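You operate a simulated robot arm through the tools that you are given. There is no shell and no other tool. Be economical: measure what you need, move in short steps, check, and stop when the job is done.

You are at the controls of a simulated robot arm. One attempt, no reset.

TASK
Put things in order on the side table. At the end: the silver basin plug stands on top of the yellow lemon half; the brown cedar block stands where the grey socks stood; the blue candle stands on top of the green can (marked "SODA"); the grey socks stands on top of the grey ring cover; whatever was shut is shut again. Leave all else as you found it, and nothing knocked over.

It is judged by the outcome, as a careful person would: the job done as asked, and still so three seconds after it is handed in. It fails if anything else is knocked over, pushed out of place, dropped, spilled or broken. Lids that push on must go on centred and level and be pressed home; caps that screw on are set level and turned clockwise until they are tight.

THE ROBOT
A 6-joint arm with a two-finger parallel gripper, fixed in place. Base frame: the origin is at the foot of the arm, x ahead of it, y to its left, z up; the work surface is at about z = 780. Units: mm, degrees, N and s.
With the tool pointing down near the work surface it reaches from about 260 to 680 mm from the base axis. Its first joint turns from -66.0 to 66.0 degrees. Payload 2.9 kg.
The TCP is the grasp point between the finger pads, 30 mm short of the fingertips. In the tool frame z runs along the fingers and y along their closing line. Largest opening 110 mm; finger width 20, thickness 10; the body of the gripper, 48 by 112 mm, starts 55 mm behind the TCP.
Orientation is that of the tool frame in the base frame, as a unit quaternion [w, x, y, z]. With the fingers straight down and closing along the base's y, the tool's x points along the base's -x, its y along +y and its z along -z.

THE INTERFACE
- The arm moves only by the tool move_arm. Its arguments are lists of equal length, an entry for each row: "claw": the closure in counts, from 0 (fully open) to 255 (shut); "delta_pos": the shift along the tool's x, y, z in units of 100 mm (1.0 is 100 mm), a list of three; "turn": the turn, a rotation vector about the tool's x, y, z in units of 180 degrees (1.0 is 180 degrees), a list of three. In form: {"claw": [claw, ...], "delta_pos": [[tx, ty, tz], ...], "turn": [[ax, ay, az], ...]}. A call has 1 to 10 rows; each row is the pose to reach, as a shift and turn from the pose commanded when the call began, along the tool's axes at that moment. A call with a number of a shift or a turn outside -1 to 1 is refused whole. A row lasts 0.2 s, in which the tool goes at most 50 mm and 8.6 degrees; a call with a longer step from one row to the next is refused whole, and so is a gripper value outside its range. A pose out of reach is approached as far as the arm can. The call stops where the force on the tool passes 40 N (or 10 N more than at its start, if that is more) or the arm is blocked; 0.2 s more then pass. Each finger travels about 108 mm/s and halts on what it meets, pressing with about 42 N; the grip force reading is that of the motor and also rises with nothing between the fingers. The clock runs only during rows and for 0.2 s after the last one: add rows that repeat a pose to give the fingers time. The reply holds the time, the measured pose of the TCP, the force on the tool along the base axes, the opening and the grip force, in the units named above and with some noise, and new pictures: "pictures" is both (left out), scene, wrist or none.
- Cameras (640 x 400 px; columns grow to the right, rows downward): "scene" is fixed at [71.2, 452.3, 1384.2]; the picture's right is [-0.69, -0.72, 0.00], its down [-0.49, 0.47, -0.73] and it looks along [0.53, -0.51, -0.68] (base axes); focal length 220 px, centre (320, 200). "wrist" rides on the gripper at [72, 17, -103] in the tool frame; the picture's right is [-0.23, 0.97, 0.00], its down [-0.76, -0.18, -0.62] and it looks along [-0.61, -0.14, 0.78] (tool axes); focal length 222 px, centre (320, 200). There is no depth. A picture from a camera that has moved, and an enlarged one, comes with that camera's place and axes in the base frame and with its lens. The place of the scene camera against the robot may be out by one fixed shift of up to 25 mm in any direction.
- inspect(camera, box): a new picture of the part [left, top, right, bottom] of that camera's present view, enlarged. No time passes.
- finish_job(): hands the job in; it is judged then, once.

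Work in short steps. Places have to be worked out from the pictures, the camera data and where the tool is seen: move nearer, look again, correct. Check each grasp and each placing, and mend what went wrong. You have 120 turns and 200 pictures in all, those below and enlarged ones among them. Open the gripper and draw the arm clear of the work before you hand the job in, unless the task says otherwise; then end with one line.

The tools are called after "Request:" as a command line: name --argument value ..., lists and objects as JSON in quotes. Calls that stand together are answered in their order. move_arm: Moves the arm, as the interface text tells. Its arguments: {"type":"object","properties":{"claw":{"type":"array","items":{"type":"number"}},"delta_pos":{"type":"array","items":{"type":"array","items":{"type":"number"}}},"turn":{"type":"array","items":{"type":"array","items":{"type":"number"}}},"pictures":{"type":"string","enum":["both","scene","wrist","none"]}},"required":["claw","delta_pos","turn"]} The other tools are called the same way: inspect (camera, box) takes an enlarged picture of a part of a camera's view; finish_job () hands the job in.

At the start:

```text
time: 0.0
ee_pos: [389.8, 53.3, 1205.4]
tcp_rot: [0.0, 0.0, 1.0, 0.0]
ft_force: [-0.5, -0.1, 0.2]
finger_gap: 110.0
grip_force: 0.0
```

scene: 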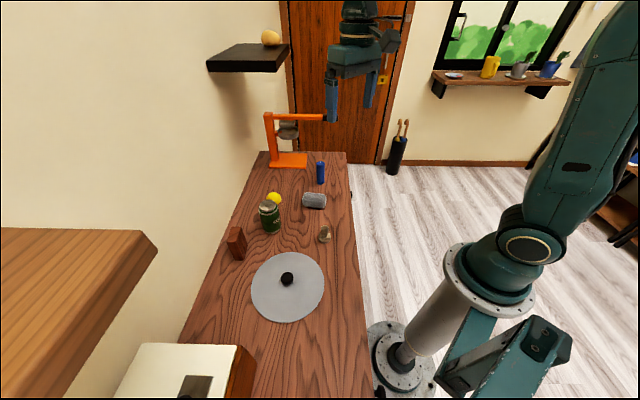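
wrist: 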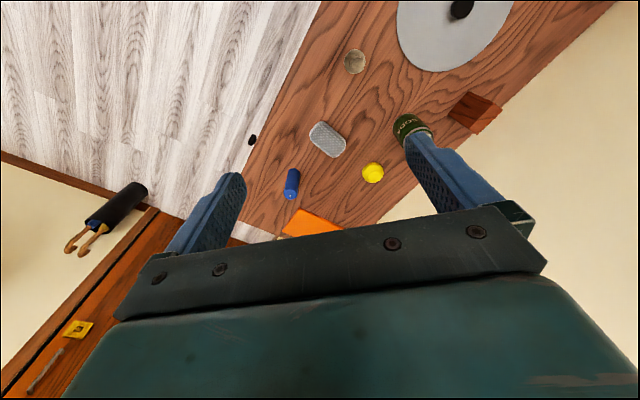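

I'll start with enlarged views of the table to identify the objects.

Request:
inspect --camera "scene" --box '[220, 150, 380, 250]'

Request:
inspect --camera "scene" --box '[100, 220, 400, 400]'

Request:
inspect --camera "wrist" --box '[240, 0, 560, 240]'

Request:
inspect --camera "scene" --box '[190, 20, 350, 180]'

```text
4.00 times, centred on (300, 200) of scene
camera zoom: at [71.2, 452.3, 1384.2], right [-0.69, -0.72, 0.0], down [-0.49, 0.47, -0.73], along [0.53, -0.51, -0.68], focal length 878 px, centre (400, 200)
```

zoom: 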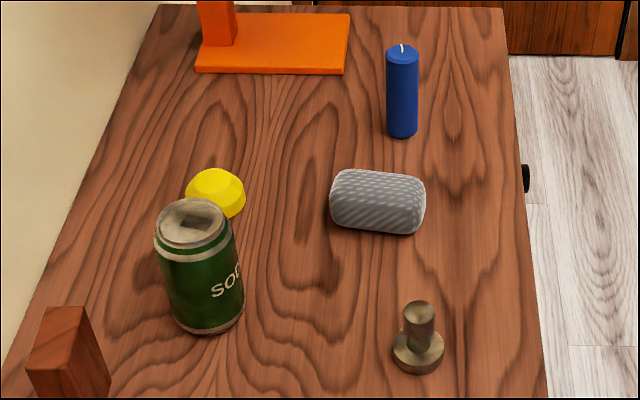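

```text
2.13 times, centred on (250, 310) of scene
camera zoom: at [71.2, 452.3, 1384.2], right [-0.69, -0.72, 0.0], down [-0.49, 0.47, -0.73], along [0.53, -0.51, -0.68], focal length 468 px, centre (469, -35)
```

zoom: 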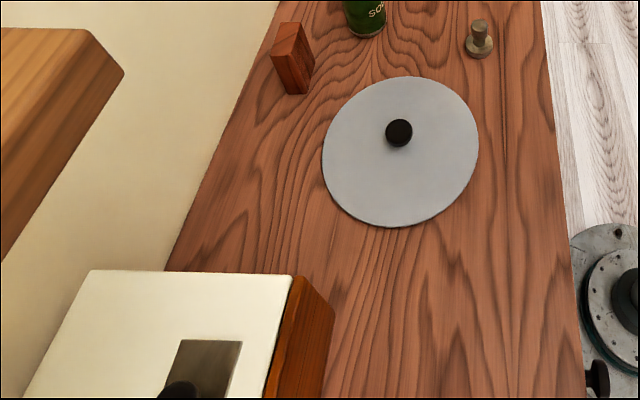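

```text
1.67 times, centred on (400, 120) of wrist
camera zoom: at [317.3, 70.3, 1309.2], right [0.23, 0.97, 0.0], down [0.76, -0.18, 0.62], along [0.61, -0.14, -0.78], focal length 370 px, centre (187, 333)
```

zoom: 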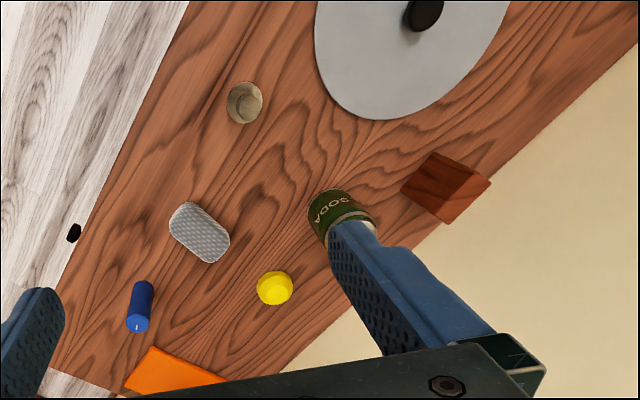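

```text
2.50 times, centred on (270, 100) of scene
camera zoom: at [71.2, 452.3, 1384.2], right [-0.69, -0.72, 0.0], down [-0.49, 0.47, -0.73], along [0.53, -0.51, -0.68], focal length 549 px, centre (445, 450)
```

zoom: 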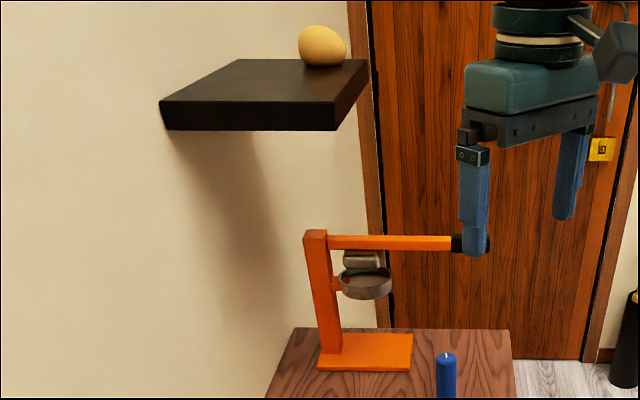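

The table layout is becoming clear: the grey disc is near (350,312) and the socks near (540,36). I'll move over toward the disc and the white box, turning the wrist camera for a closer look.

Request:
move_arm --claw '[0, 0, 0, 0, 0, 0, 0, 0]' --delta_pos '[[0.05, 0.12, 0.12], [0.1, 0.25, 0.25], [0.15, 0.37, 0.37], [0.2, 0.5, 0.5], [0.25, 0.62, 0.62], [0.3, 0.75, 0.75], [0.35, 0.87, 0.87], [0.4, 1, 1]]' --turn '[[0, 0, -0.045], [0, 0, -0.09], [0, 0, -0.135], [0, 0, -0.18], [0, 0, -0.225], [0, 0, -0.27], [0, 0, -0.315], [0, 0, -0.36]]'

```text
time: 1.8
ee_pos: [351.1, 152.5, 1103.7]
tcp_rot: [0.0, -0.537, 0.844, 0.0]
ft_force: [-1.1, -0.1, -0.2]
finger_gap: 109.9
grip_force: 0.0
camera wrist: at [304.9, 94.5, 1207.7], right [-0.79, 0.62, 0.0], down [0.48, 0.61, 0.62], along [0.39, 0.49, -0.78], focal length 222 px, centre (320, 200)
```

scene: 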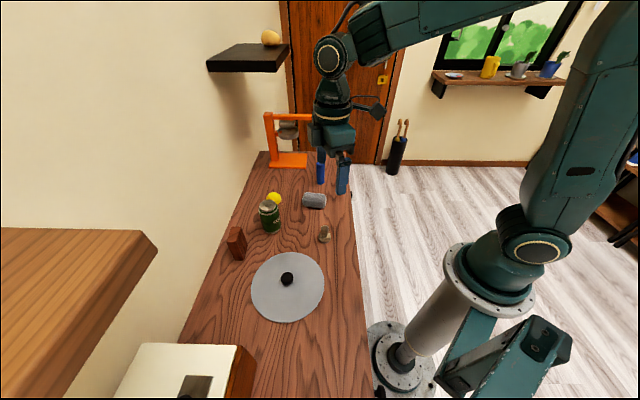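
wrist: 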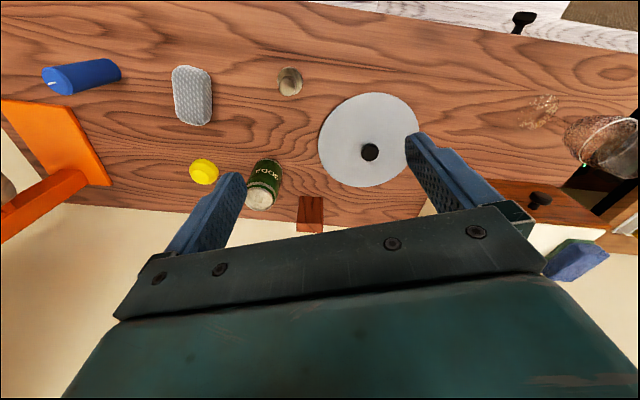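

Better view. I'll enlarge the disc and the right-hand part, where the box and glass are.

Request:
inspect --camera "wrist" --box '[480, 0, 640, 300]'

Request:
inspect --camera "wrist" --box '[260, 50, 440, 240]'

Request:
inspect --camera "wrist" --box '[0, 40, 320, 240]'

```text
1.33 times, centred on (560, 150) of wrist
camera zoom: at [304.9, 94.5, 1207.7], right [-0.79, 0.62, 0.0], down [0.48, 0.61, 0.62], along [0.39, 0.49, -0.78], focal length 296 px, centre (0, 267)
```

zoom: 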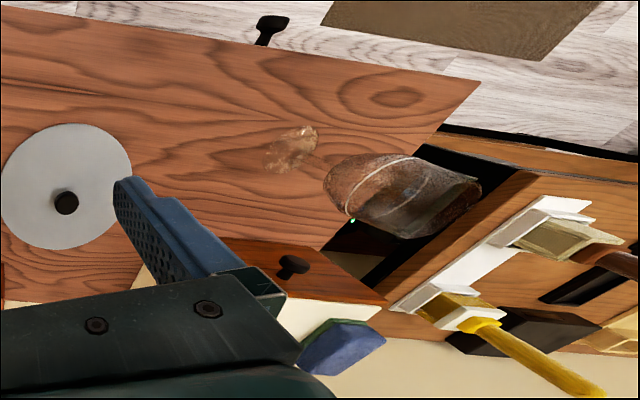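

```text
2.11 times, centred on (350, 145) of wrist
camera zoom: at [304.9, 94.5, 1207.7], right [-0.79, 0.62, 0.0], down [0.48, 0.61, 0.62], along [0.39, 0.49, -0.78], focal length 468 px, centre (257, 316)
```

zoom: 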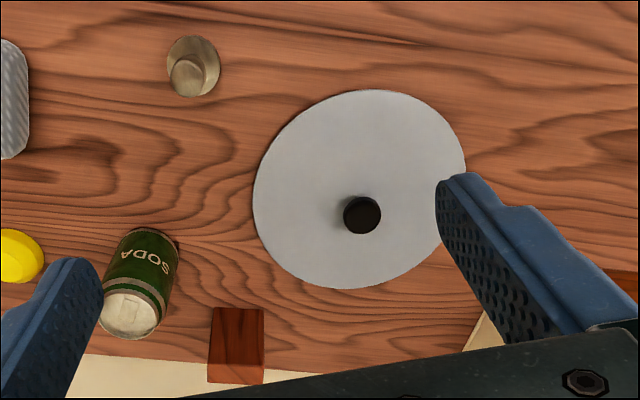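

```text
2.00 times, centred on (160, 140) of wrist
camera zoom: at [304.9, 94.5, 1207.7], right [-0.79, 0.62, 0.0], down [0.48, 0.61, 0.62], along [0.39, 0.49, -0.78], focal length 444 px, centre (640, 320)
```

zoom: 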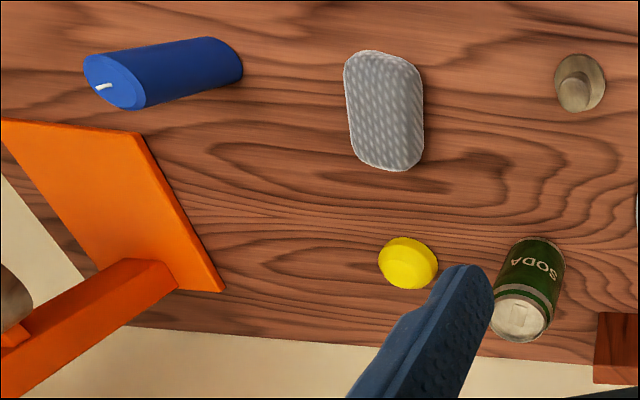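

The disc (about 200 mm across with a centre knob) must be the ring cover, and everything else named is visible. The table runs at 45°, so I'll align the tool with it and descend toward the plug at about (395,126).

Request:
move_arm --claw '[0, 0, 0, 0]' --delta_pos '[[0.01, -0.13, 0.25], [0.02, -0.26, 0.5], [0.03, -0.39, 0.75], [0.03, -0.52, 1]]' --turn '[[0, 0, 0.028], [0, 0, 0.055], [0, 0, 0.083], [0, 0, 0.11]]' --pictures "wrist"

```text
time: 2.8
ee_pos: [396.6, 127.5, 1004.5]
tcp_rot: [0.0, -0.383, 0.924, 0.0]
ft_force: [0.3, 0.5, 0.4]
finger_gap: 110.0
grip_force: 0.2
camera wrist: at [333.8, 87.5, 1108.2], right [-0.53, 0.85, 0.0], down [0.66, 0.41, 0.62], along [0.53, 0.33, -0.78], focal length 222 px, centre (320, 200)
```

wrist: 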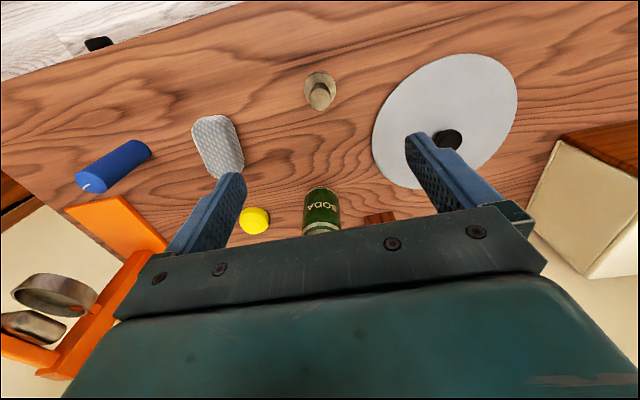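

The plug base reads as (390,121), with the stem top near z≈830. I'll descend 85 mm while centring on it.

Request:
move_arm --claw '[0, 0, 0]' --delta_pos '[[0.05, 0, 0.4], [0.09, 0, 0.8], [0.09, 0, 0.85]]' --turn '[[0, 0, 0], [0, 0, 0], [0, 0, 0]]' --pictures "wrist"

Request:
inspect --camera "wrist" --box '[220, 40, 420, 180]'

```text
time: 3.6
ee_pos: [389.7, 121.5, 920.7]
tcp_rot: [0.0, -0.382, 0.924, 0.0]
ft_force: [-0.2, 0.5, 0.6]
finger_gap: 110.0
grip_force: 0.1
camera wrist: at [326.2, 82.2, 1024.3], right [-0.53, 0.85, 0.0], down [0.66, 0.41, 0.62], along [0.53, 0.33, -0.78], focal length 222 px, centre (320, 200)
```

wrist: 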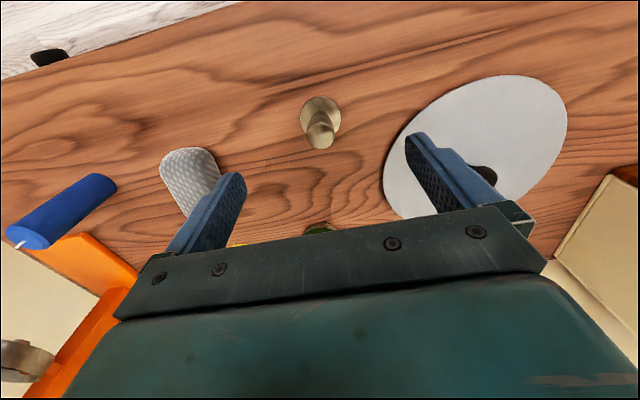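

```text
2.86 times, centred on (320, 110) of wrist
camera zoom: at [326.2, 82.2, 1024.3], right [-0.53, 0.85, 0.0], down [0.66, 0.41, 0.62], along [0.53, 0.33, -0.78], focal length 635 px, centre (320, 457)
```

zoom: 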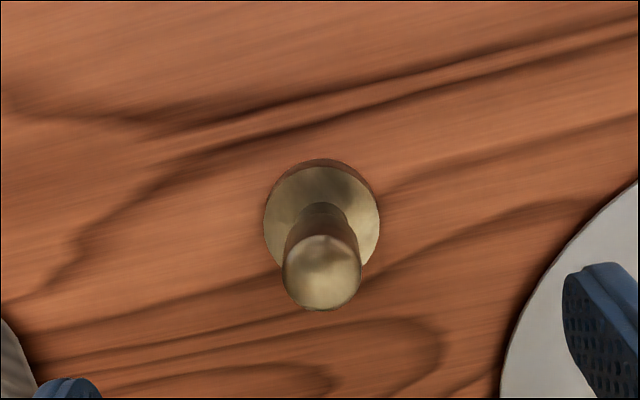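

Flange about 42 mm, stem 23 mm wide with its top at z≈836, centred at (391,123). I'll go down to z≈826 so the tips stay above the flange, then close.

Request:
move_arm --claw '[0, 0, 0, 100, 170, 255, 255, 255]' --delta_pos '[[-0.02, 0, 0.4], [-0.02, 0, 0.75], [-0.02, 0, 0.945], [-0.02, 0, 0.945], [-0.02, 0, 0.945], [-0.02, 0, 0.945], [-0.02, 0, 0.945], [-0.02, 0, 0.945]]' --turn '[[0, 0, 0], [0, 0, 0], [0, 0, 0], [0, 0, 0], [0, 0, 0], [0, 0, 0], [0, 0, 0], [0, 0, 0]]'

```text
time: 5.4
ee_pos: [390.3, 124.3, 825.5]
tcp_rot: [0.001, -0.383, 0.924, 0.001]
ft_force: [1.8, 0.3, 4.4]
finger_gap: 22.6
grip_force: 42.4
camera wrist: at [327.7, 84.4, 929.1], right [-0.53, 0.85, 0.0], down [0.66, 0.41, 0.62], along [0.53, 0.33, -0.78], focal length 222 px, centre (320, 200)
```

scene: 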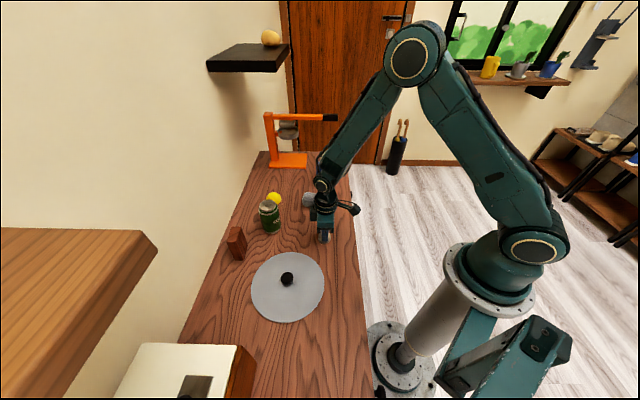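
wrist: 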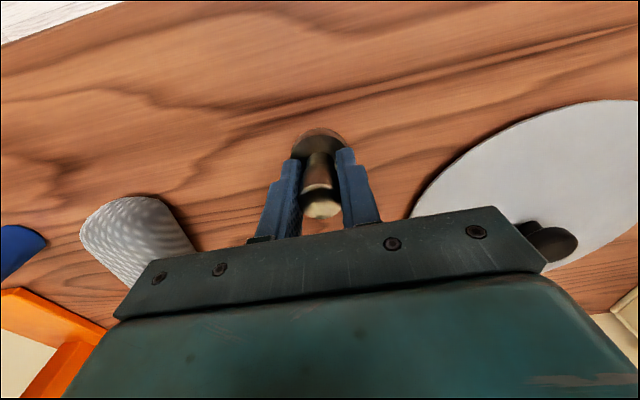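

Grip is good (gap 22.6, plug base 45.5 mm below TCP). I'll lift it 100 mm and head toward the lemon.

Request:
move_arm --claw '[255, 255, 255, 255, 255, 255]' --delta_pos '[[0, 0, -0.4], [0, 0, -0.8], [-0.25, -0.25, -1], [-0.5, -0.5, -1], [-0.75, -0.75, -1], [-1, -0.9, -1]]' --turn '[[0, 0, 0], [0, 0, 0], [0, 0, 0], [0, 0, 0], [0, 0, 0], [0, 0, 0]]' --pictures "wrist"

Request:
inspect --camera "wrist" --box '[160, 60, 480, 260]'

```text
time: 6.8
ee_pos: [525.0, 129.2, 925.4]
tcp_rot: [-0.001, -0.382, 0.924, 0.001]
ft_force: [-0.8, -0.7, 0.6]
finger_gap: 0.3
grip_force: 37.9
camera wrist: at [461.7, 90.4, 1029.6], right [-0.53, 0.85, 0.0], down [0.66, 0.41, 0.62], along [0.53, 0.33, -0.78], focal length 222 px, centre (320, 200)
```

wrist: 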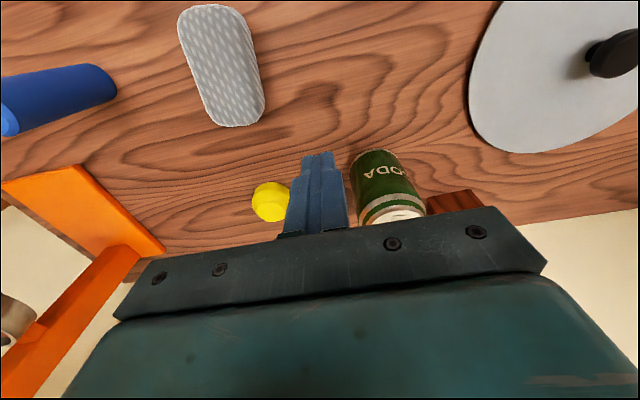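

```text
2.00 times, centred on (320, 160) of wrist
camera zoom: at [461.7, 90.4, 1029.6], right [-0.53, 0.85, 0.0], down [0.66, 0.41, 0.62], along [0.53, 0.33, -0.78], focal length 444 px, centre (320, 280)
```

zoom: 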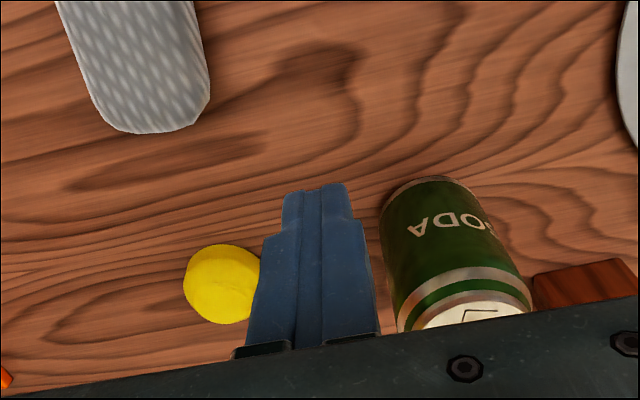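

The grip is empty (gap 0.3), so the plug slipped out. I'll check where it is.

Request:
inspect --camera "scene" --box '[220, 150, 380, 250]'

```text
4.00 times, centred on (300, 200) of scene
camera zoom: at [71.2, 452.3, 1384.2], right [-0.69, -0.72, 0.0], down [-0.49, 0.47, -0.73], along [0.53, -0.51, -0.68], focal length 878 px, centre (400, 200)
```

zoom: 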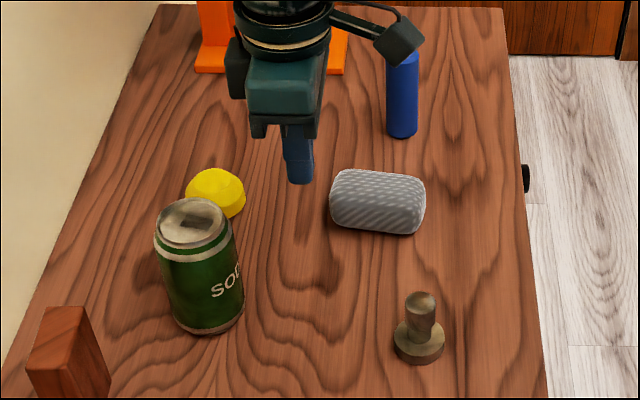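

The plug is still upright, shifted only a few mm. I'll retrace above it with the fingers open and look closely at the stem's shape.

Request:
move_arm --claw '[255, 150, 0, 0, 0, 0]' --delta_pos '[[0.25, 0.22, 0], [0.5, 0.45, 0], [0.75, 0.67, 0], [1, 0.9, 0], [1, 0.9, 0], [1, 0.9, 0]]' --turn '[[0, 0, 0], [0, 0, 0], [0, 0, 0], [0, 0, 0], [0, 0, 0], [0, 0, 0]]' --pictures "none"

Request:
inspect --camera "wrist" --box '[240, 60, 400, 160]'

Request:
inspect --camera "scene" --box '[304, 215, 344, 250]'

```text
time: 8.2
ee_pos: [390.4, 123.5, 925.3]
tcp_rot: [0.001, -0.382, 0.924, 0.0]
ft_force: [-0.6, 0.5, 0.0]
finger_gap: 110.3
grip_force: 0.0
```

```text
4.00 times, centred on (320, 110) of wrist
camera zoom: at [327.2, 83.6, 1029.2], right [-0.53, 0.85, 0.0], down [0.66, 0.41, 0.62], along [0.53, 0.33, -0.78], focal length 888 px, centre (320, 560)
```

zoom: 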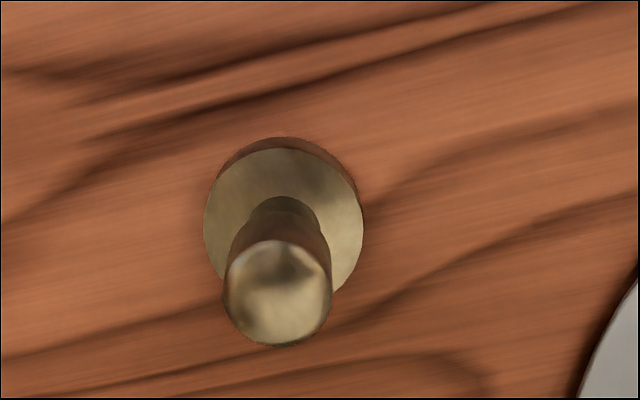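

```text
11.43 times, centred on (324, 232) of scene
camera zoom: at [71.2, 452.3, 1384.2], right [-0.69, -0.72, 0.0], down [-0.49, 0.47, -0.73], along [0.53, -0.51, -0.68], focal length 2509 px, centre (274, -171)
```

zoom: 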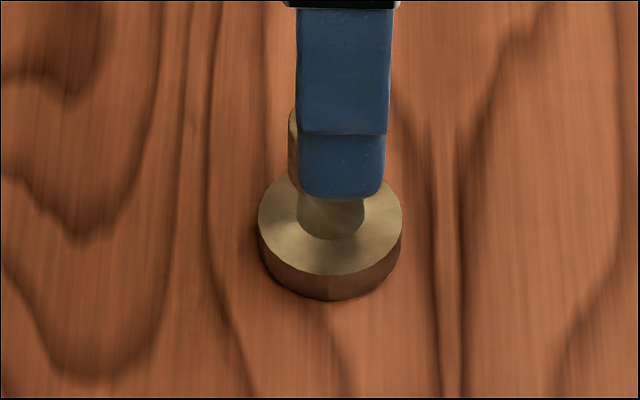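

It stands at (398,116.5), with a slightly waisted stem and no visible reason for the slip. I'll regrip and lift slowly in small steps.

Request:
move_arm --claw '[0, 0, 0, 100, 180, 255, 255, 255, 255]' --delta_pos '[[-0.0, -0.1, 0.4], [0, -0.1, 0.75], [0, -0.1, 1.0], [0, -0.1, 1.0], [0, -0.1, 1.0], [0, -0.1, 1.0], [0, -0.1, 1.0], [0, -0.1, 1.0], [0, -0.1, 1.0]]' --turn '[[0, 0, 0], [0, 0, 0], [0, 0, 0], [0, 0, 0], [0, 0, 0], [0, 0, 0], [0, 0, 0], [0, 0, 0], [0, 0, 0]]' --pictures "none"

Request:
move_arm --claw '[255, 255, 255, 255, 255]' --delta_pos '[[0, 0, -0.02], [0, 0, -0.05], [0, 0, -0.08], [0, 0, -0.12], [0, 0, -0.15]]' --turn '[[0, 0, 0], [0, 0, 0], [0, 0, 0], [0, 0, 0], [0, 0, 0]]' --pictures "wrist"

Request:
inspect --camera "wrist" --box '[240, 100, 400, 240]'

```text
time: 10.2
ee_pos: [397.4, 116.7, 825.9]
tcp_rot: [0.0, -0.383, 0.924, 0.0]
ft_force: [0.5, 0.0, 4.6]
finger_gap: 22.6
grip_force: 42.3
```

```text
time: 11.4
ee_pos: [397.6, 116.3, 840.1]
tcp_rot: [0.0, -0.383, 0.924, 0.0]
ft_force: [-0.2, -0.6, -0.8]
finger_gap: 22.8
grip_force: 41.9
camera wrist: at [334.3, 77.2, 944.4], right [-0.53, 0.85, 0.0], down [0.66, 0.41, 0.62], along [0.53, 0.33, -0.78], focal length 222 px, centre (320, 200)
```

wrist: 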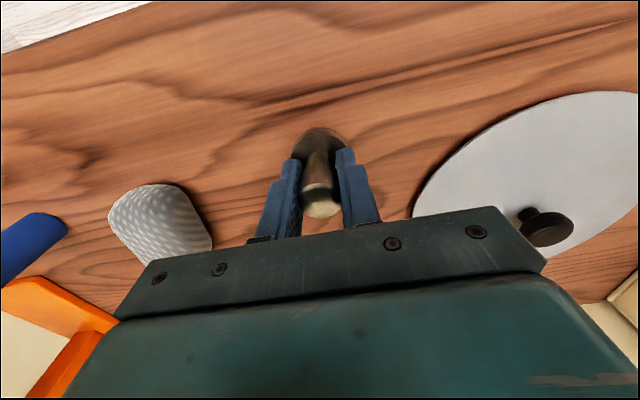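

```text
2.86 times, centred on (320, 170) of wrist
camera zoom: at [334.3, 77.2, 944.4], right [-0.53, 0.85, 0.0], down [0.66, 0.41, 0.62], along [0.53, 0.33, -0.78], focal length 635 px, centre (320, 286)
```

zoom: 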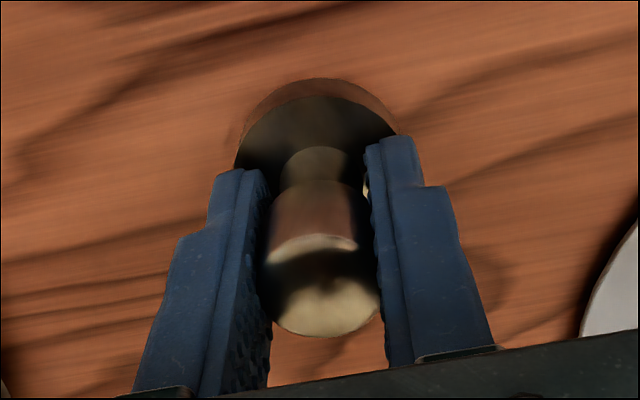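

Gap still 22.8 after 15 mm of slow lift. A scene zoom will tell whether the plug is off the table.

Request:
inspect --camera "scene" --box '[304, 205, 344, 250]'

```text
8.89 times, centred on (324, 228) of scene
camera zoom: at [71.2, 452.3, 1384.2], right [-0.69, -0.72, 0.0], down [-0.49, 0.47, -0.73], along [0.53, -0.51, -0.68], focal length 1951 px, centre (284, -44)
```

zoom: 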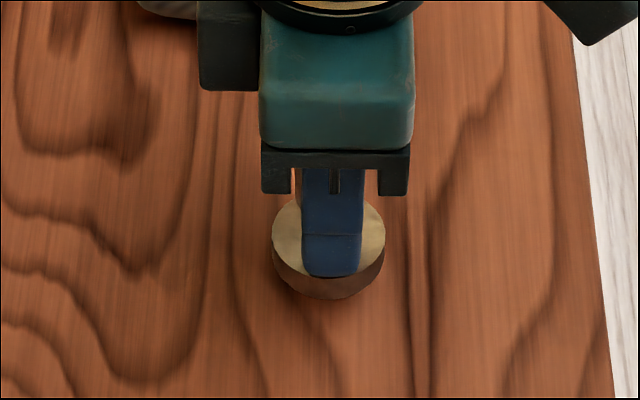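

It seems to be lifting with the fingers. I'll keep lifting at about 60 mm/s.

Request:
move_arm --claw '[255, 255, 255, 255, 255, 255, 255]' --delta_pos '[[0, 0, -0.06], [0, 0, -0.16], [0, 0, -0.28], [0, 0, -0.4], [0, 0, -0.52], [0, 0, -0.6], [0, 0, -0.62]]' --turn '[[0, 0, 0], [0, 0, 0], [0, 0, 0], [0, 0, 0], [0, 0, 0], [0, 0, 0], [0, 0, 0]]'

```text
time: 13.0
ee_pos: [398.9, 116.9, 904.6]
tcp_rot: [0.001, -0.382, 0.924, 0.0]
ft_force: [0.5, 0.0, 0.0]
finger_gap: 23.0
grip_force: 42.1
camera wrist: at [334.8, 77.3, 1007.4], right [-0.53, 0.85, 0.0], down [0.66, 0.41, 0.62], along [0.53, 0.33, -0.78], focal length 222 px, centre (320, 200)
```

scene: 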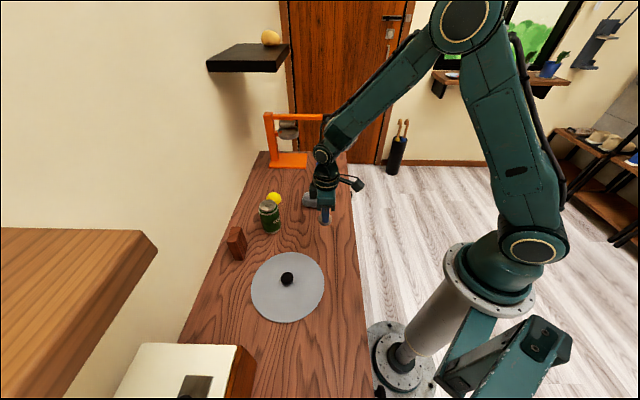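
wrist: 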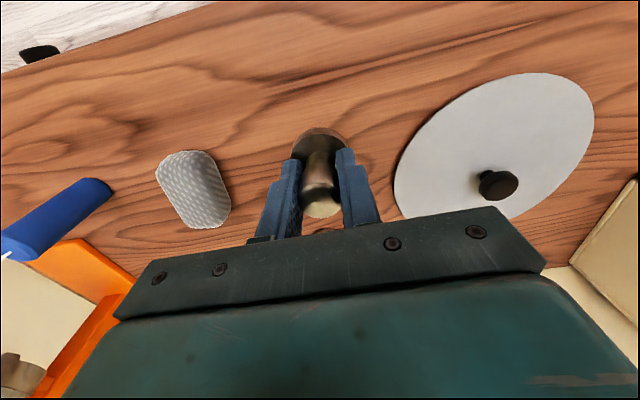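

It's held securely at 904 mm, so fast acceleration was what broke the first grasp. I'll carry it gently toward the lemon at about (659,136).

Request:
move_arm --claw '[255, 255, 255, 255, 255, 255, 255, 255, 255, 255]' --delta_pos '[[-0.04, -0.035, 0], [-0.12, -0.1, 0], [-0.22, -0.19, 0], [-0.34, -0.3, 0], [-0.46, -0.4, 0], [-0.58, -0.51, 0], [-0.7, -0.62, 0], [-0.8, -0.71, 0], [-0.88, -0.78, 0], [-0.92, -0.81, 0]]' --turn '[[0, 0, 0], [0, 0, 0], [0, 0, 0], [0, 0, 0], [0, 0, 0], [0, 0, 0], [0, 0, 0], [0, 0, 0], [0, 0, 0], [0, 0, 0]]' --pictures "none"

Request:
move_arm --claw '[255, 255, 255, 255, 255, 255, 255]' --delta_pos '[[-0.04, -0.035, 0], [-0.12, -0.1, 0], [-0.22, -0.19, 0], [-0.34, -0.3, 0], [-0.44, -0.4, 0], [-0.51, -0.47, 0], [-0.54, -0.5, 0]]' --turn '[[0, 0, 0], [0, 0, 0], [0, 0, 0], [0, 0, 0], [0, 0, 0], [0, 0, 0], [0, 0, 0]]'

Request:
inspect --camera "wrist" --box '[200, 80, 440, 240]'

```text
time: 15.2
ee_pos: [519.4, 123.5, 902.2]
tcp_rot: [0.0, -0.382, 0.924, 0.0]
ft_force: [0.1, -0.2, -0.9]
finger_gap: 22.8
grip_force: 41.8
```

```text
time: 16.8
ee_pos: [593.8, 126.4, 903.9]
tcp_rot: [0.0, -0.383, 0.924, 0.0]
ft_force: [0.5, -0.3, -1.0]
finger_gap: 22.9
grip_force: 41.9
camera wrist: at [530.3, 87.2, 1006.9], right [-0.53, 0.85, 0.0], down [0.66, 0.41, 0.62], along [0.53, 0.33, -0.78], focal length 222 px, centre (320, 200)
```

scene: 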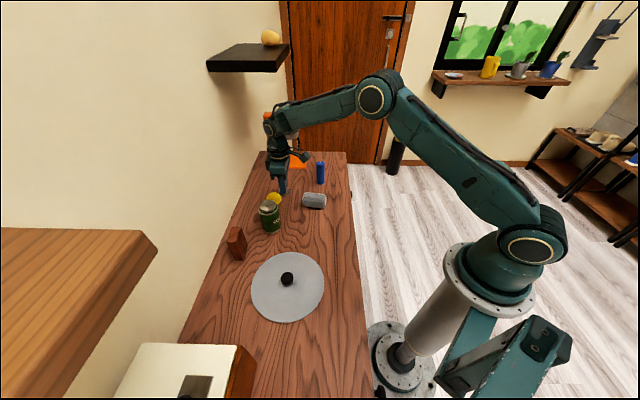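
wrist: 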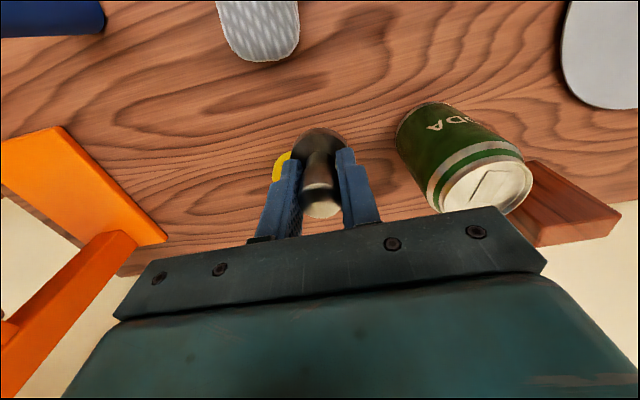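

```text
2.50 times, centred on (320, 160) of wrist
camera zoom: at [530.3, 87.2, 1006.9], right [-0.53, 0.85, 0.0], down [0.66, 0.41, 0.62], along [0.53, 0.33, -0.78], focal length 555 px, centre (320, 300)
```

zoom: 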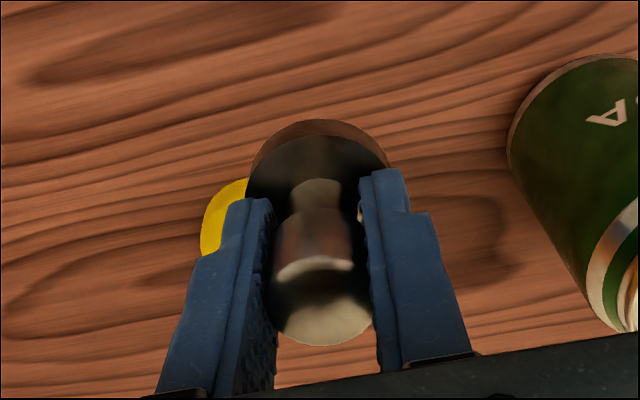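

I need the lemon's exact position and shape, so I'll zoom the scene camera on it.

Request:
inspect --camera "scene" --box '[250, 170, 310, 220]'

```text
8.00 times, centred on (280, 195) of scene
camera zoom: at [71.2, 452.3, 1384.2], right [-0.69, -0.72, 0.0], down [-0.49, 0.47, -0.73], along [0.53, -0.51, -0.68], focal length 1756 px, centre (640, 240)
```

zoom: 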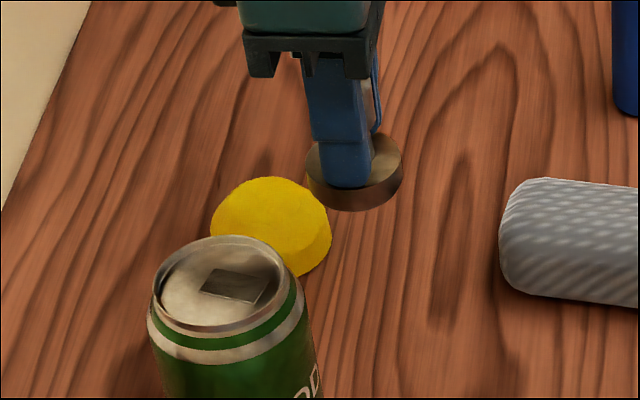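

The lemon is about 60 mm wide, but I can't tell dome from flat top. I'll sidestep 100 mm along −tool y so the wrist camera gets an unblocked view.

Request:
move_arm --claw '[255, 255, 255, 255, 255, 255, 255, 255]' --delta_pos '[[0, -0.05, 0], [0, -0.15, 0], [0, -0.3, 0], [0, -0.47, 0], [0, -0.65, 0], [0, -0.82, 0], [0, -0.94, 0], [0, -1, 0]]' --turn '[[0, 0, 0], [0, 0, 0], [0, 0, 0], [0, 0, 0], [0, 0, 0], [0, 0, 0], [0, 0, 0], [0, 0, 0]]' --pictures "none"

Request:
inspect --camera "wrist" --box '[320, 100, 480, 220]'

Request:
inspect --camera "scene" --box '[250, 170, 310, 220]'

```text
time: 18.6
ee_pos: [664.4, 54.2, 904.6]
tcp_rot: [0.0, -0.383, 0.924, 0.0]
ft_force: [-0.2, -0.6, -0.7]
finger_gap: 22.9
grip_force: 42.4
```

```text
3.33 times, centred on (400, 160) of wrist
camera zoom: at [600.5, 16.0, 1007.0], right [-0.53, 0.85, 0.0], down [0.66, 0.41, 0.62], along [0.53, 0.33, -0.78], focal length 740 px, centre (53, 333)
```

zoom: 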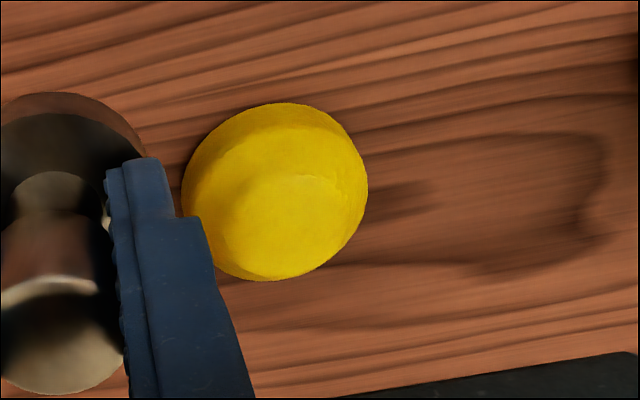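

```text
8.00 times, centred on (280, 195) of scene
camera zoom: at [71.2, 452.3, 1384.2], right [-0.69, -0.72, 0.0], down [-0.49, 0.47, -0.73], along [0.53, -0.51, -0.68], focal length 1756 px, centre (640, 240)
```

zoom: 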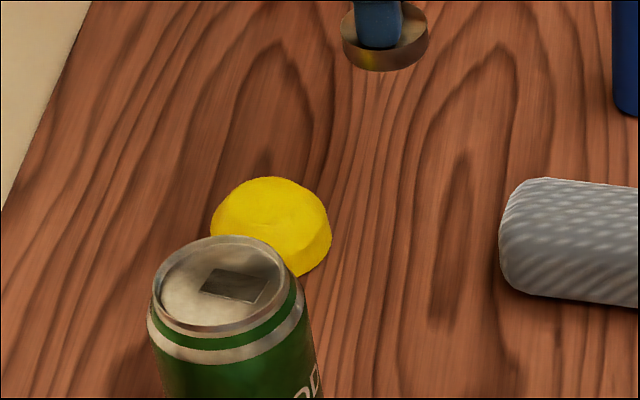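

It's a truncated dome: base centre at (660,139), flat top about 50 mm wide, near z≈806 (scene camera offset ≈ (−9,+4)). I'll move the plug over it, still above.

Request:
move_arm --claw '[255, 255, 255, 255, 255, 255, 255, 255]' --delta_pos '[[-0.03, 0.03, 0], [-0.1, 0.1, 0], [-0.2, 0.2, 0], [-0.3, 0.32, 0], [-0.4, 0.45, 0], [-0.5, 0.55, 0.05], [-0.55, 0.62, 0.15], [-0.57, 0.63, 0.2]]' --turn '[[0, 0, 0], [0, 0, 0], [0, 0, 0], [0, 0, 0], [0, 0, 0], [0, 0, 0], [0, 0, 0], [0, 0, 0]]' --pictures "none"

Request:
inspect --camera "wrist" --box '[240, 80, 400, 240]'

Request:
inspect --camera "scene" --box '[250, 170, 310, 220]'

```text
time: 20.4
ee_pos: [660.5, 141.4, 883.2]
tcp_rot: [0.001, -0.383, 0.924, 0.0]
ft_force: [1.0, -0.3, -0.2]
finger_gap: 22.8
grip_force: 42.0
```

```text
2.50 times, centred on (320, 160) of wrist
camera zoom: at [596.7, 102.6, 986.5], right [-0.53, 0.85, 0.0], down [0.66, 0.41, 0.62], along [0.53, 0.33, -0.78], focal length 555 px, centre (320, 300)
```

zoom: 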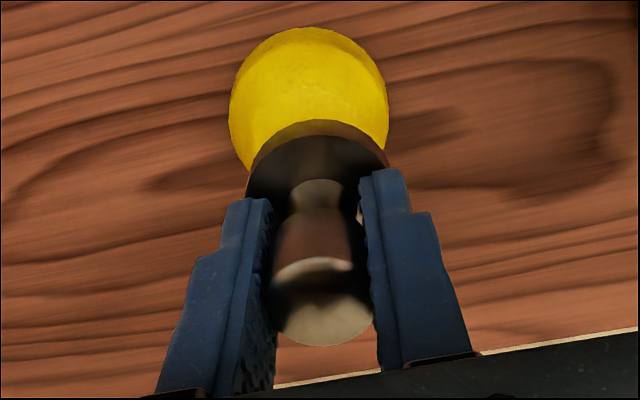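

```text
8.00 times, centred on (280, 195) of scene
camera zoom: at [71.2, 452.3, 1384.2], right [-0.69, -0.72, 0.0], down [-0.49, 0.47, -0.73], along [0.53, -0.51, -0.68], focal length 1756 px, centre (640, 240)
```

zoom: 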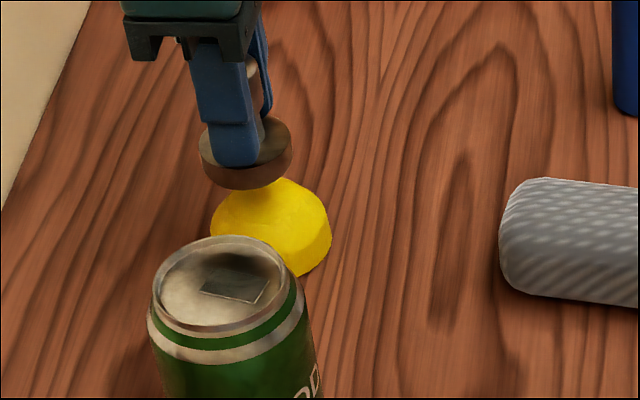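

Both views put the lemon about (657.5,137.5). I'll shift by 5 mm and descend most of the way.

Request:
move_arm --claw '[255, 255, 255, 255, 255]' --delta_pos '[[0.02, 0, 0.04], [0.05, -0.01, 0.11], [0.05, -0.01, 0.18], [0.05, -0.01, 0.24], [0.05, -0.01, 0.26]]' --turn '[[0, 0, 0], [0, 0, 0], [0, 0, 0], [0, 0, 0], [0, 0, 0]]' --pictures "none"

Request:
inspect --camera "wrist" --box '[240, 80, 400, 240]'

Request:
inspect --camera "scene" --box '[250, 170, 310, 220]'

```text
time: 21.6
ee_pos: [657.8, 137.3, 859.6]
tcp_rot: [0.001, -0.383, 0.924, -0.001]
ft_force: [-3.6, 0.2, 9.5]
finger_gap: 23.2
grip_force: 42.2
```

```text
2.50 times, centred on (320, 160) of wrist
camera zoom: at [594.5, 97.5, 961.8], right [-0.53, 0.85, 0.0], down [0.66, 0.41, 0.62], along [0.53, 0.33, -0.78], focal length 555 px, centre (320, 300)
```

zoom: 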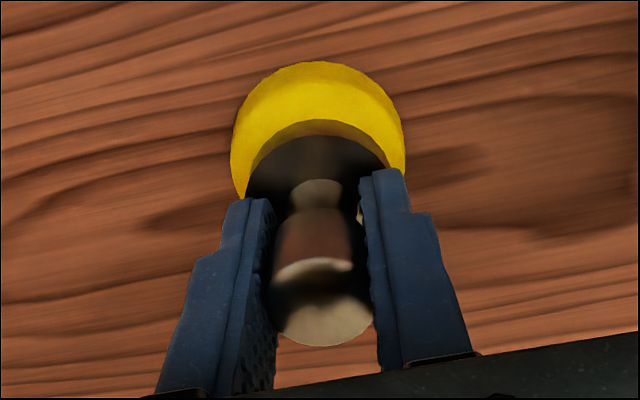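

```text
8.00 times, centred on (280, 195) of scene
camera zoom: at [70.9, 452.2, 1384.2], right [-0.69, -0.72, 0.0], down [-0.49, 0.47, -0.73], along [0.53, -0.51, -0.68], focal length 1756 px, centre (640, 240)
```

zoom: 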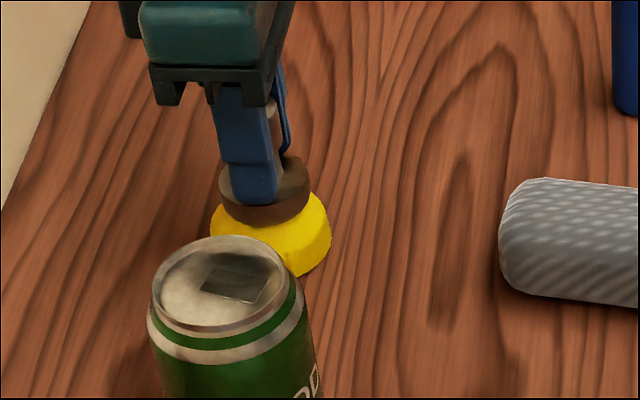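

Contact at base z≈814 with 9.5 N; the lemon centre is about 3 mm nearer the camera than the plug. I'll lift slightly, shift 3 mm, lower to light contact and release.

Request:
move_arm --claw '[255, 255, 255, 255, 255, 215, 190, 150, 80, 0]' --delta_pos '[[0, 0, -0.06], [0.03, 0, -0.06], [0.03, 0, -0.03], [0.03, 0, -0.02], [0.03, 0, -0.02], [0.03, 0, -0.02], [0.03, 0, -0.02], [0.03, 0, -0.02], [0.03, 0, -0.02], [0.03, 0, -0.02]]' --turn '[[0, 0, 0], [0, 0, 0], [0, 0, 0], [0, 0, 0], [0, 0, 0], [0, 0, 0], [0, 0, 0], [0, 0, 0], [0, 0, 0], [0, 0, 0]]' --pictures "wrist"

Request:
inspect --camera "scene" --box '[250, 170, 310, 220]'

```text
time: 23.8
ee_pos: [653.5, 133.9, 859.1]
tcp_rot: [0.0, -0.382, 0.924, 0.0]
ft_force: [-0.7, 0.0, 0.4]
finger_gap: 110.0
grip_force: 0.0
camera wrist: at [591.7, 95.1, 962.8], right [-0.53, 0.85, 0.0], down [0.66, 0.41, 0.62], along [0.53, 0.33, -0.78], focal length 222 px, centre (320, 200)
```

wrist: 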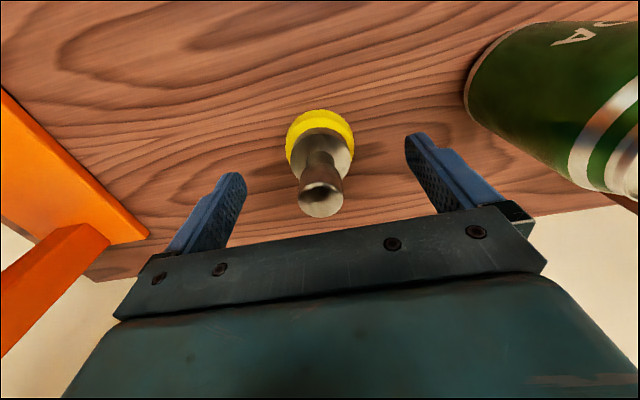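

```text
8.00 times, centred on (280, 195) of scene
camera zoom: at [71.2, 452.3, 1384.2], right [-0.69, -0.72, 0.0], down [-0.49, 0.47, -0.73], along [0.53, -0.51, -0.68], focal length 1756 px, centre (640, 240)
```

zoom: 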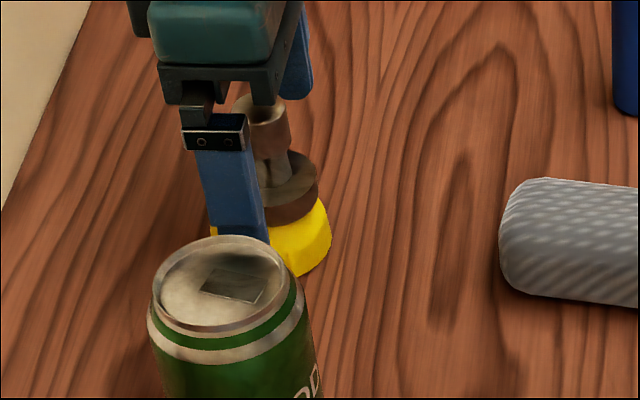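

The plug stands upright on the lemon, fingers clear. I'll rise straight up, then head toward the candle near (617,-77).

Request:
move_arm --claw '[0, 0, 0, 0, 0, 0, 0, 0]' --delta_pos '[[0, 0, -0.15], [0, 0, -0.4], [0, 0, -0.7], [0, 0, -1], [0.3, -0.25, -1], [0.6, -0.5, -1], [0.9, -0.8, -1], [1, -1, -1]]' --turn '[[0, 0, 0], [0, 0, 0], [0, 0, 0], [0, 0, 0], [0, 0, 0], [0, 0, 0], [0, 0, 0], [0, 0, 0]]'

```text
time: 25.6
ee_pos: [655.1, -8.2, 958.1]
tcp_rot: [0.001, -0.382, 0.924, 0.0]
ft_force: [0.2, -0.1, -0.3]
finger_gap: 109.9
grip_force: 0.0
camera wrist: at [592.0, -46.7, 1061.8], right [-0.53, 0.85, 0.0], down [0.66, 0.41, 0.62], along [0.53, 0.33, -0.78], focal length 222 px, centre (320, 200)
```

scene: 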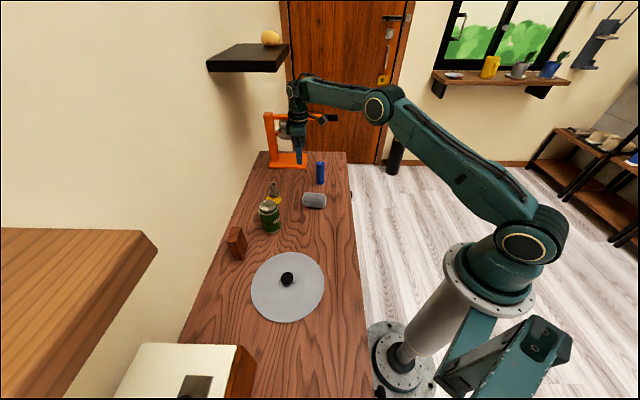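
wrist: 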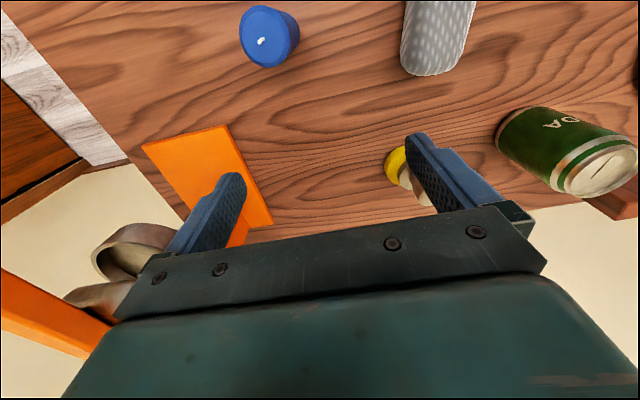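

The candle top is seen close below; it sits near (621,-77). I'll centre over it.

Request:
move_arm --claw '[0, 0, 0, 0]' --delta_pos '[[0.3, -0.1, 0], [0.6, -0.2, 0], [0.72, -0.25, 0], [0.72, -0.25, 0]]' --turn '[[0, 0, 0], [0, 0, 0], [0, 0, 0], [0, 0, 0]]' --pictures "none"

Request:
inspect --camera "wrist" --box '[220, 40, 420, 200]'

Request:
inspect --camera "scene" --box '[250, 140, 350, 220]'

```text
time: 26.6
ee_pos: [620.8, -74.9, 958.5]
tcp_rot: [0.0, -0.383, 0.924, 0.0]
ft_force: [-0.8, -0.4, 0.2]
finger_gap: 110.1
grip_force: 0.0
```

```text
2.50 times, centred on (320, 120) of wrist
camera zoom: at [557.5, -113.3, 1062.2], right [-0.53, 0.85, 0.0], down [0.66, 0.41, 0.62], along [0.53, 0.33, -0.78], focal length 555 px, centre (320, 400)
```

zoom: 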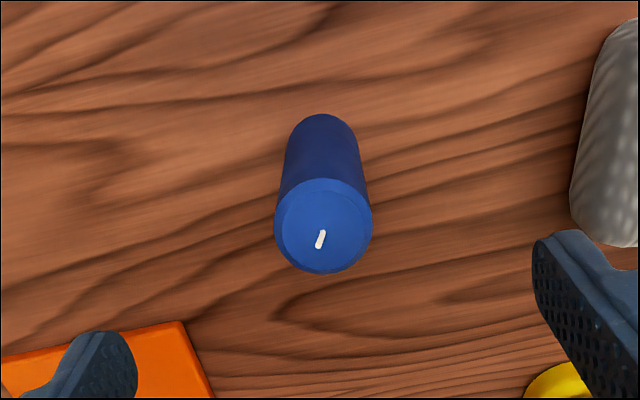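

```text
5.00 times, centred on (300, 180) of scene
camera zoom: at [71.2, 452.2, 1384.2], right [-0.69, -0.72, 0.0], down [-0.49, 0.47, -0.73], along [0.53, -0.51, -0.68], focal length 1098 px, centre (420, 300)
```

zoom: 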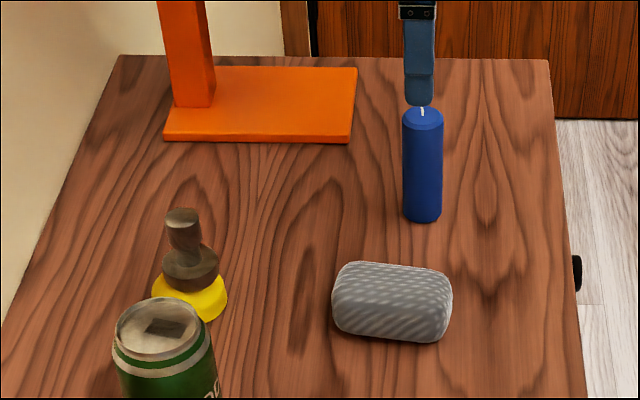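

The candle is about 34 mm wide and 100 mm tall at (617,-75). I'll descend 100 mm, grip it, then lift slowly.

Request:
move_arm --claw '[0, 0, 0, 80, 140, 200, 255, 255, 255]' --delta_pos '[[0.02, 0.02, 0.35], [0.02, 0.02, 0.75], [0.02, 0.02, 1], [0.02, 0.02, 1], [0.02, 0.02, 1], [0.02, 0.02, 1], [0.02, 0.02, 1], [0.02, 0.02, 1], [0.02, 0.02, 1]]' --turn '[[0, 0, 0], [0, 0, 0], [0, 0, 0], [0, 0, 0], [0, 0, 0], [0, 0, 0], [0, 0, 0], [0, 0, 0], [0, 0, 0]]' --pictures "wrist"

Request:
move_arm --claw '[255, 255, 255, 255, 255, 255, 255, 255, 255]' --delta_pos '[[0, 0, -0.04], [0, 0, -0.12], [0, 0, -0.22], [0, 0, -0.34], [0, 0, -0.48], [0, 0, -0.64], [0, 0, -0.8], [0, 0, -0.92], [0, 0, -1]]' --turn '[[0, 0, 0], [0, 0, 0], [0, 0, 0], [0, 0, 0], [0, 0, 0], [0, 0, 0], [0, 0, 0], [0, 0, 0], [0, 0, 0]]' --pictures "scene"

```text
time: 28.6
ee_pos: [618.4, -73.8, 857.6]
tcp_rot: [0.0, -0.382, 0.924, 0.0]
ft_force: [0.1, 0.6, -0.3]
finger_gap: 33.0
grip_force: 41.9
camera wrist: at [555.5, -113.6, 961.5], right [-0.53, 0.85, 0.0], down [0.66, 0.41, 0.62], along [0.53, 0.33, -0.78], focal length 222 px, centre (320, 200)
```

wrist: 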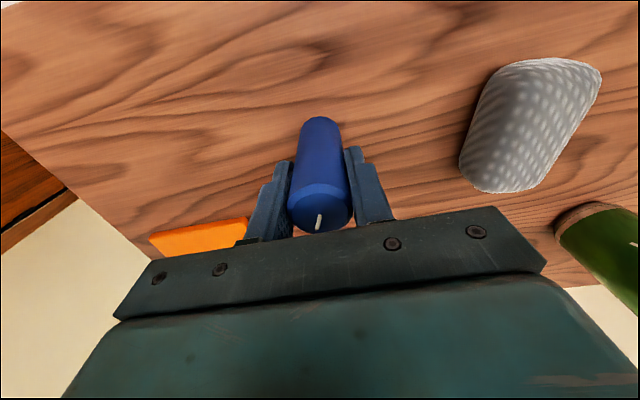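

```text
time: 30.6
ee_pos: [618.7, -75.0, 958.6]
tcp_rot: [0.0, -0.382, 0.924, 0.0]
ft_force: [-0.4, -0.1, -0.5]
finger_gap: 32.9
grip_force: 42.3
```

scene: 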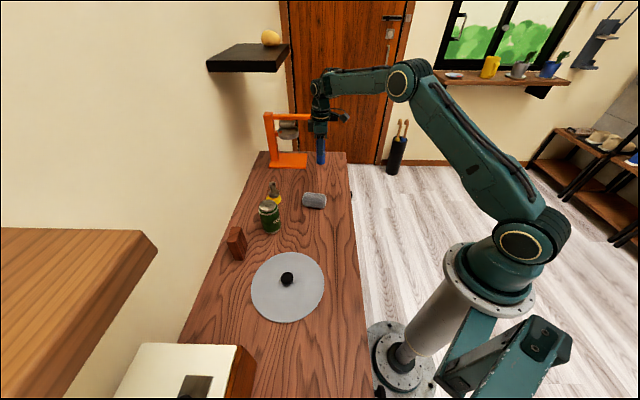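

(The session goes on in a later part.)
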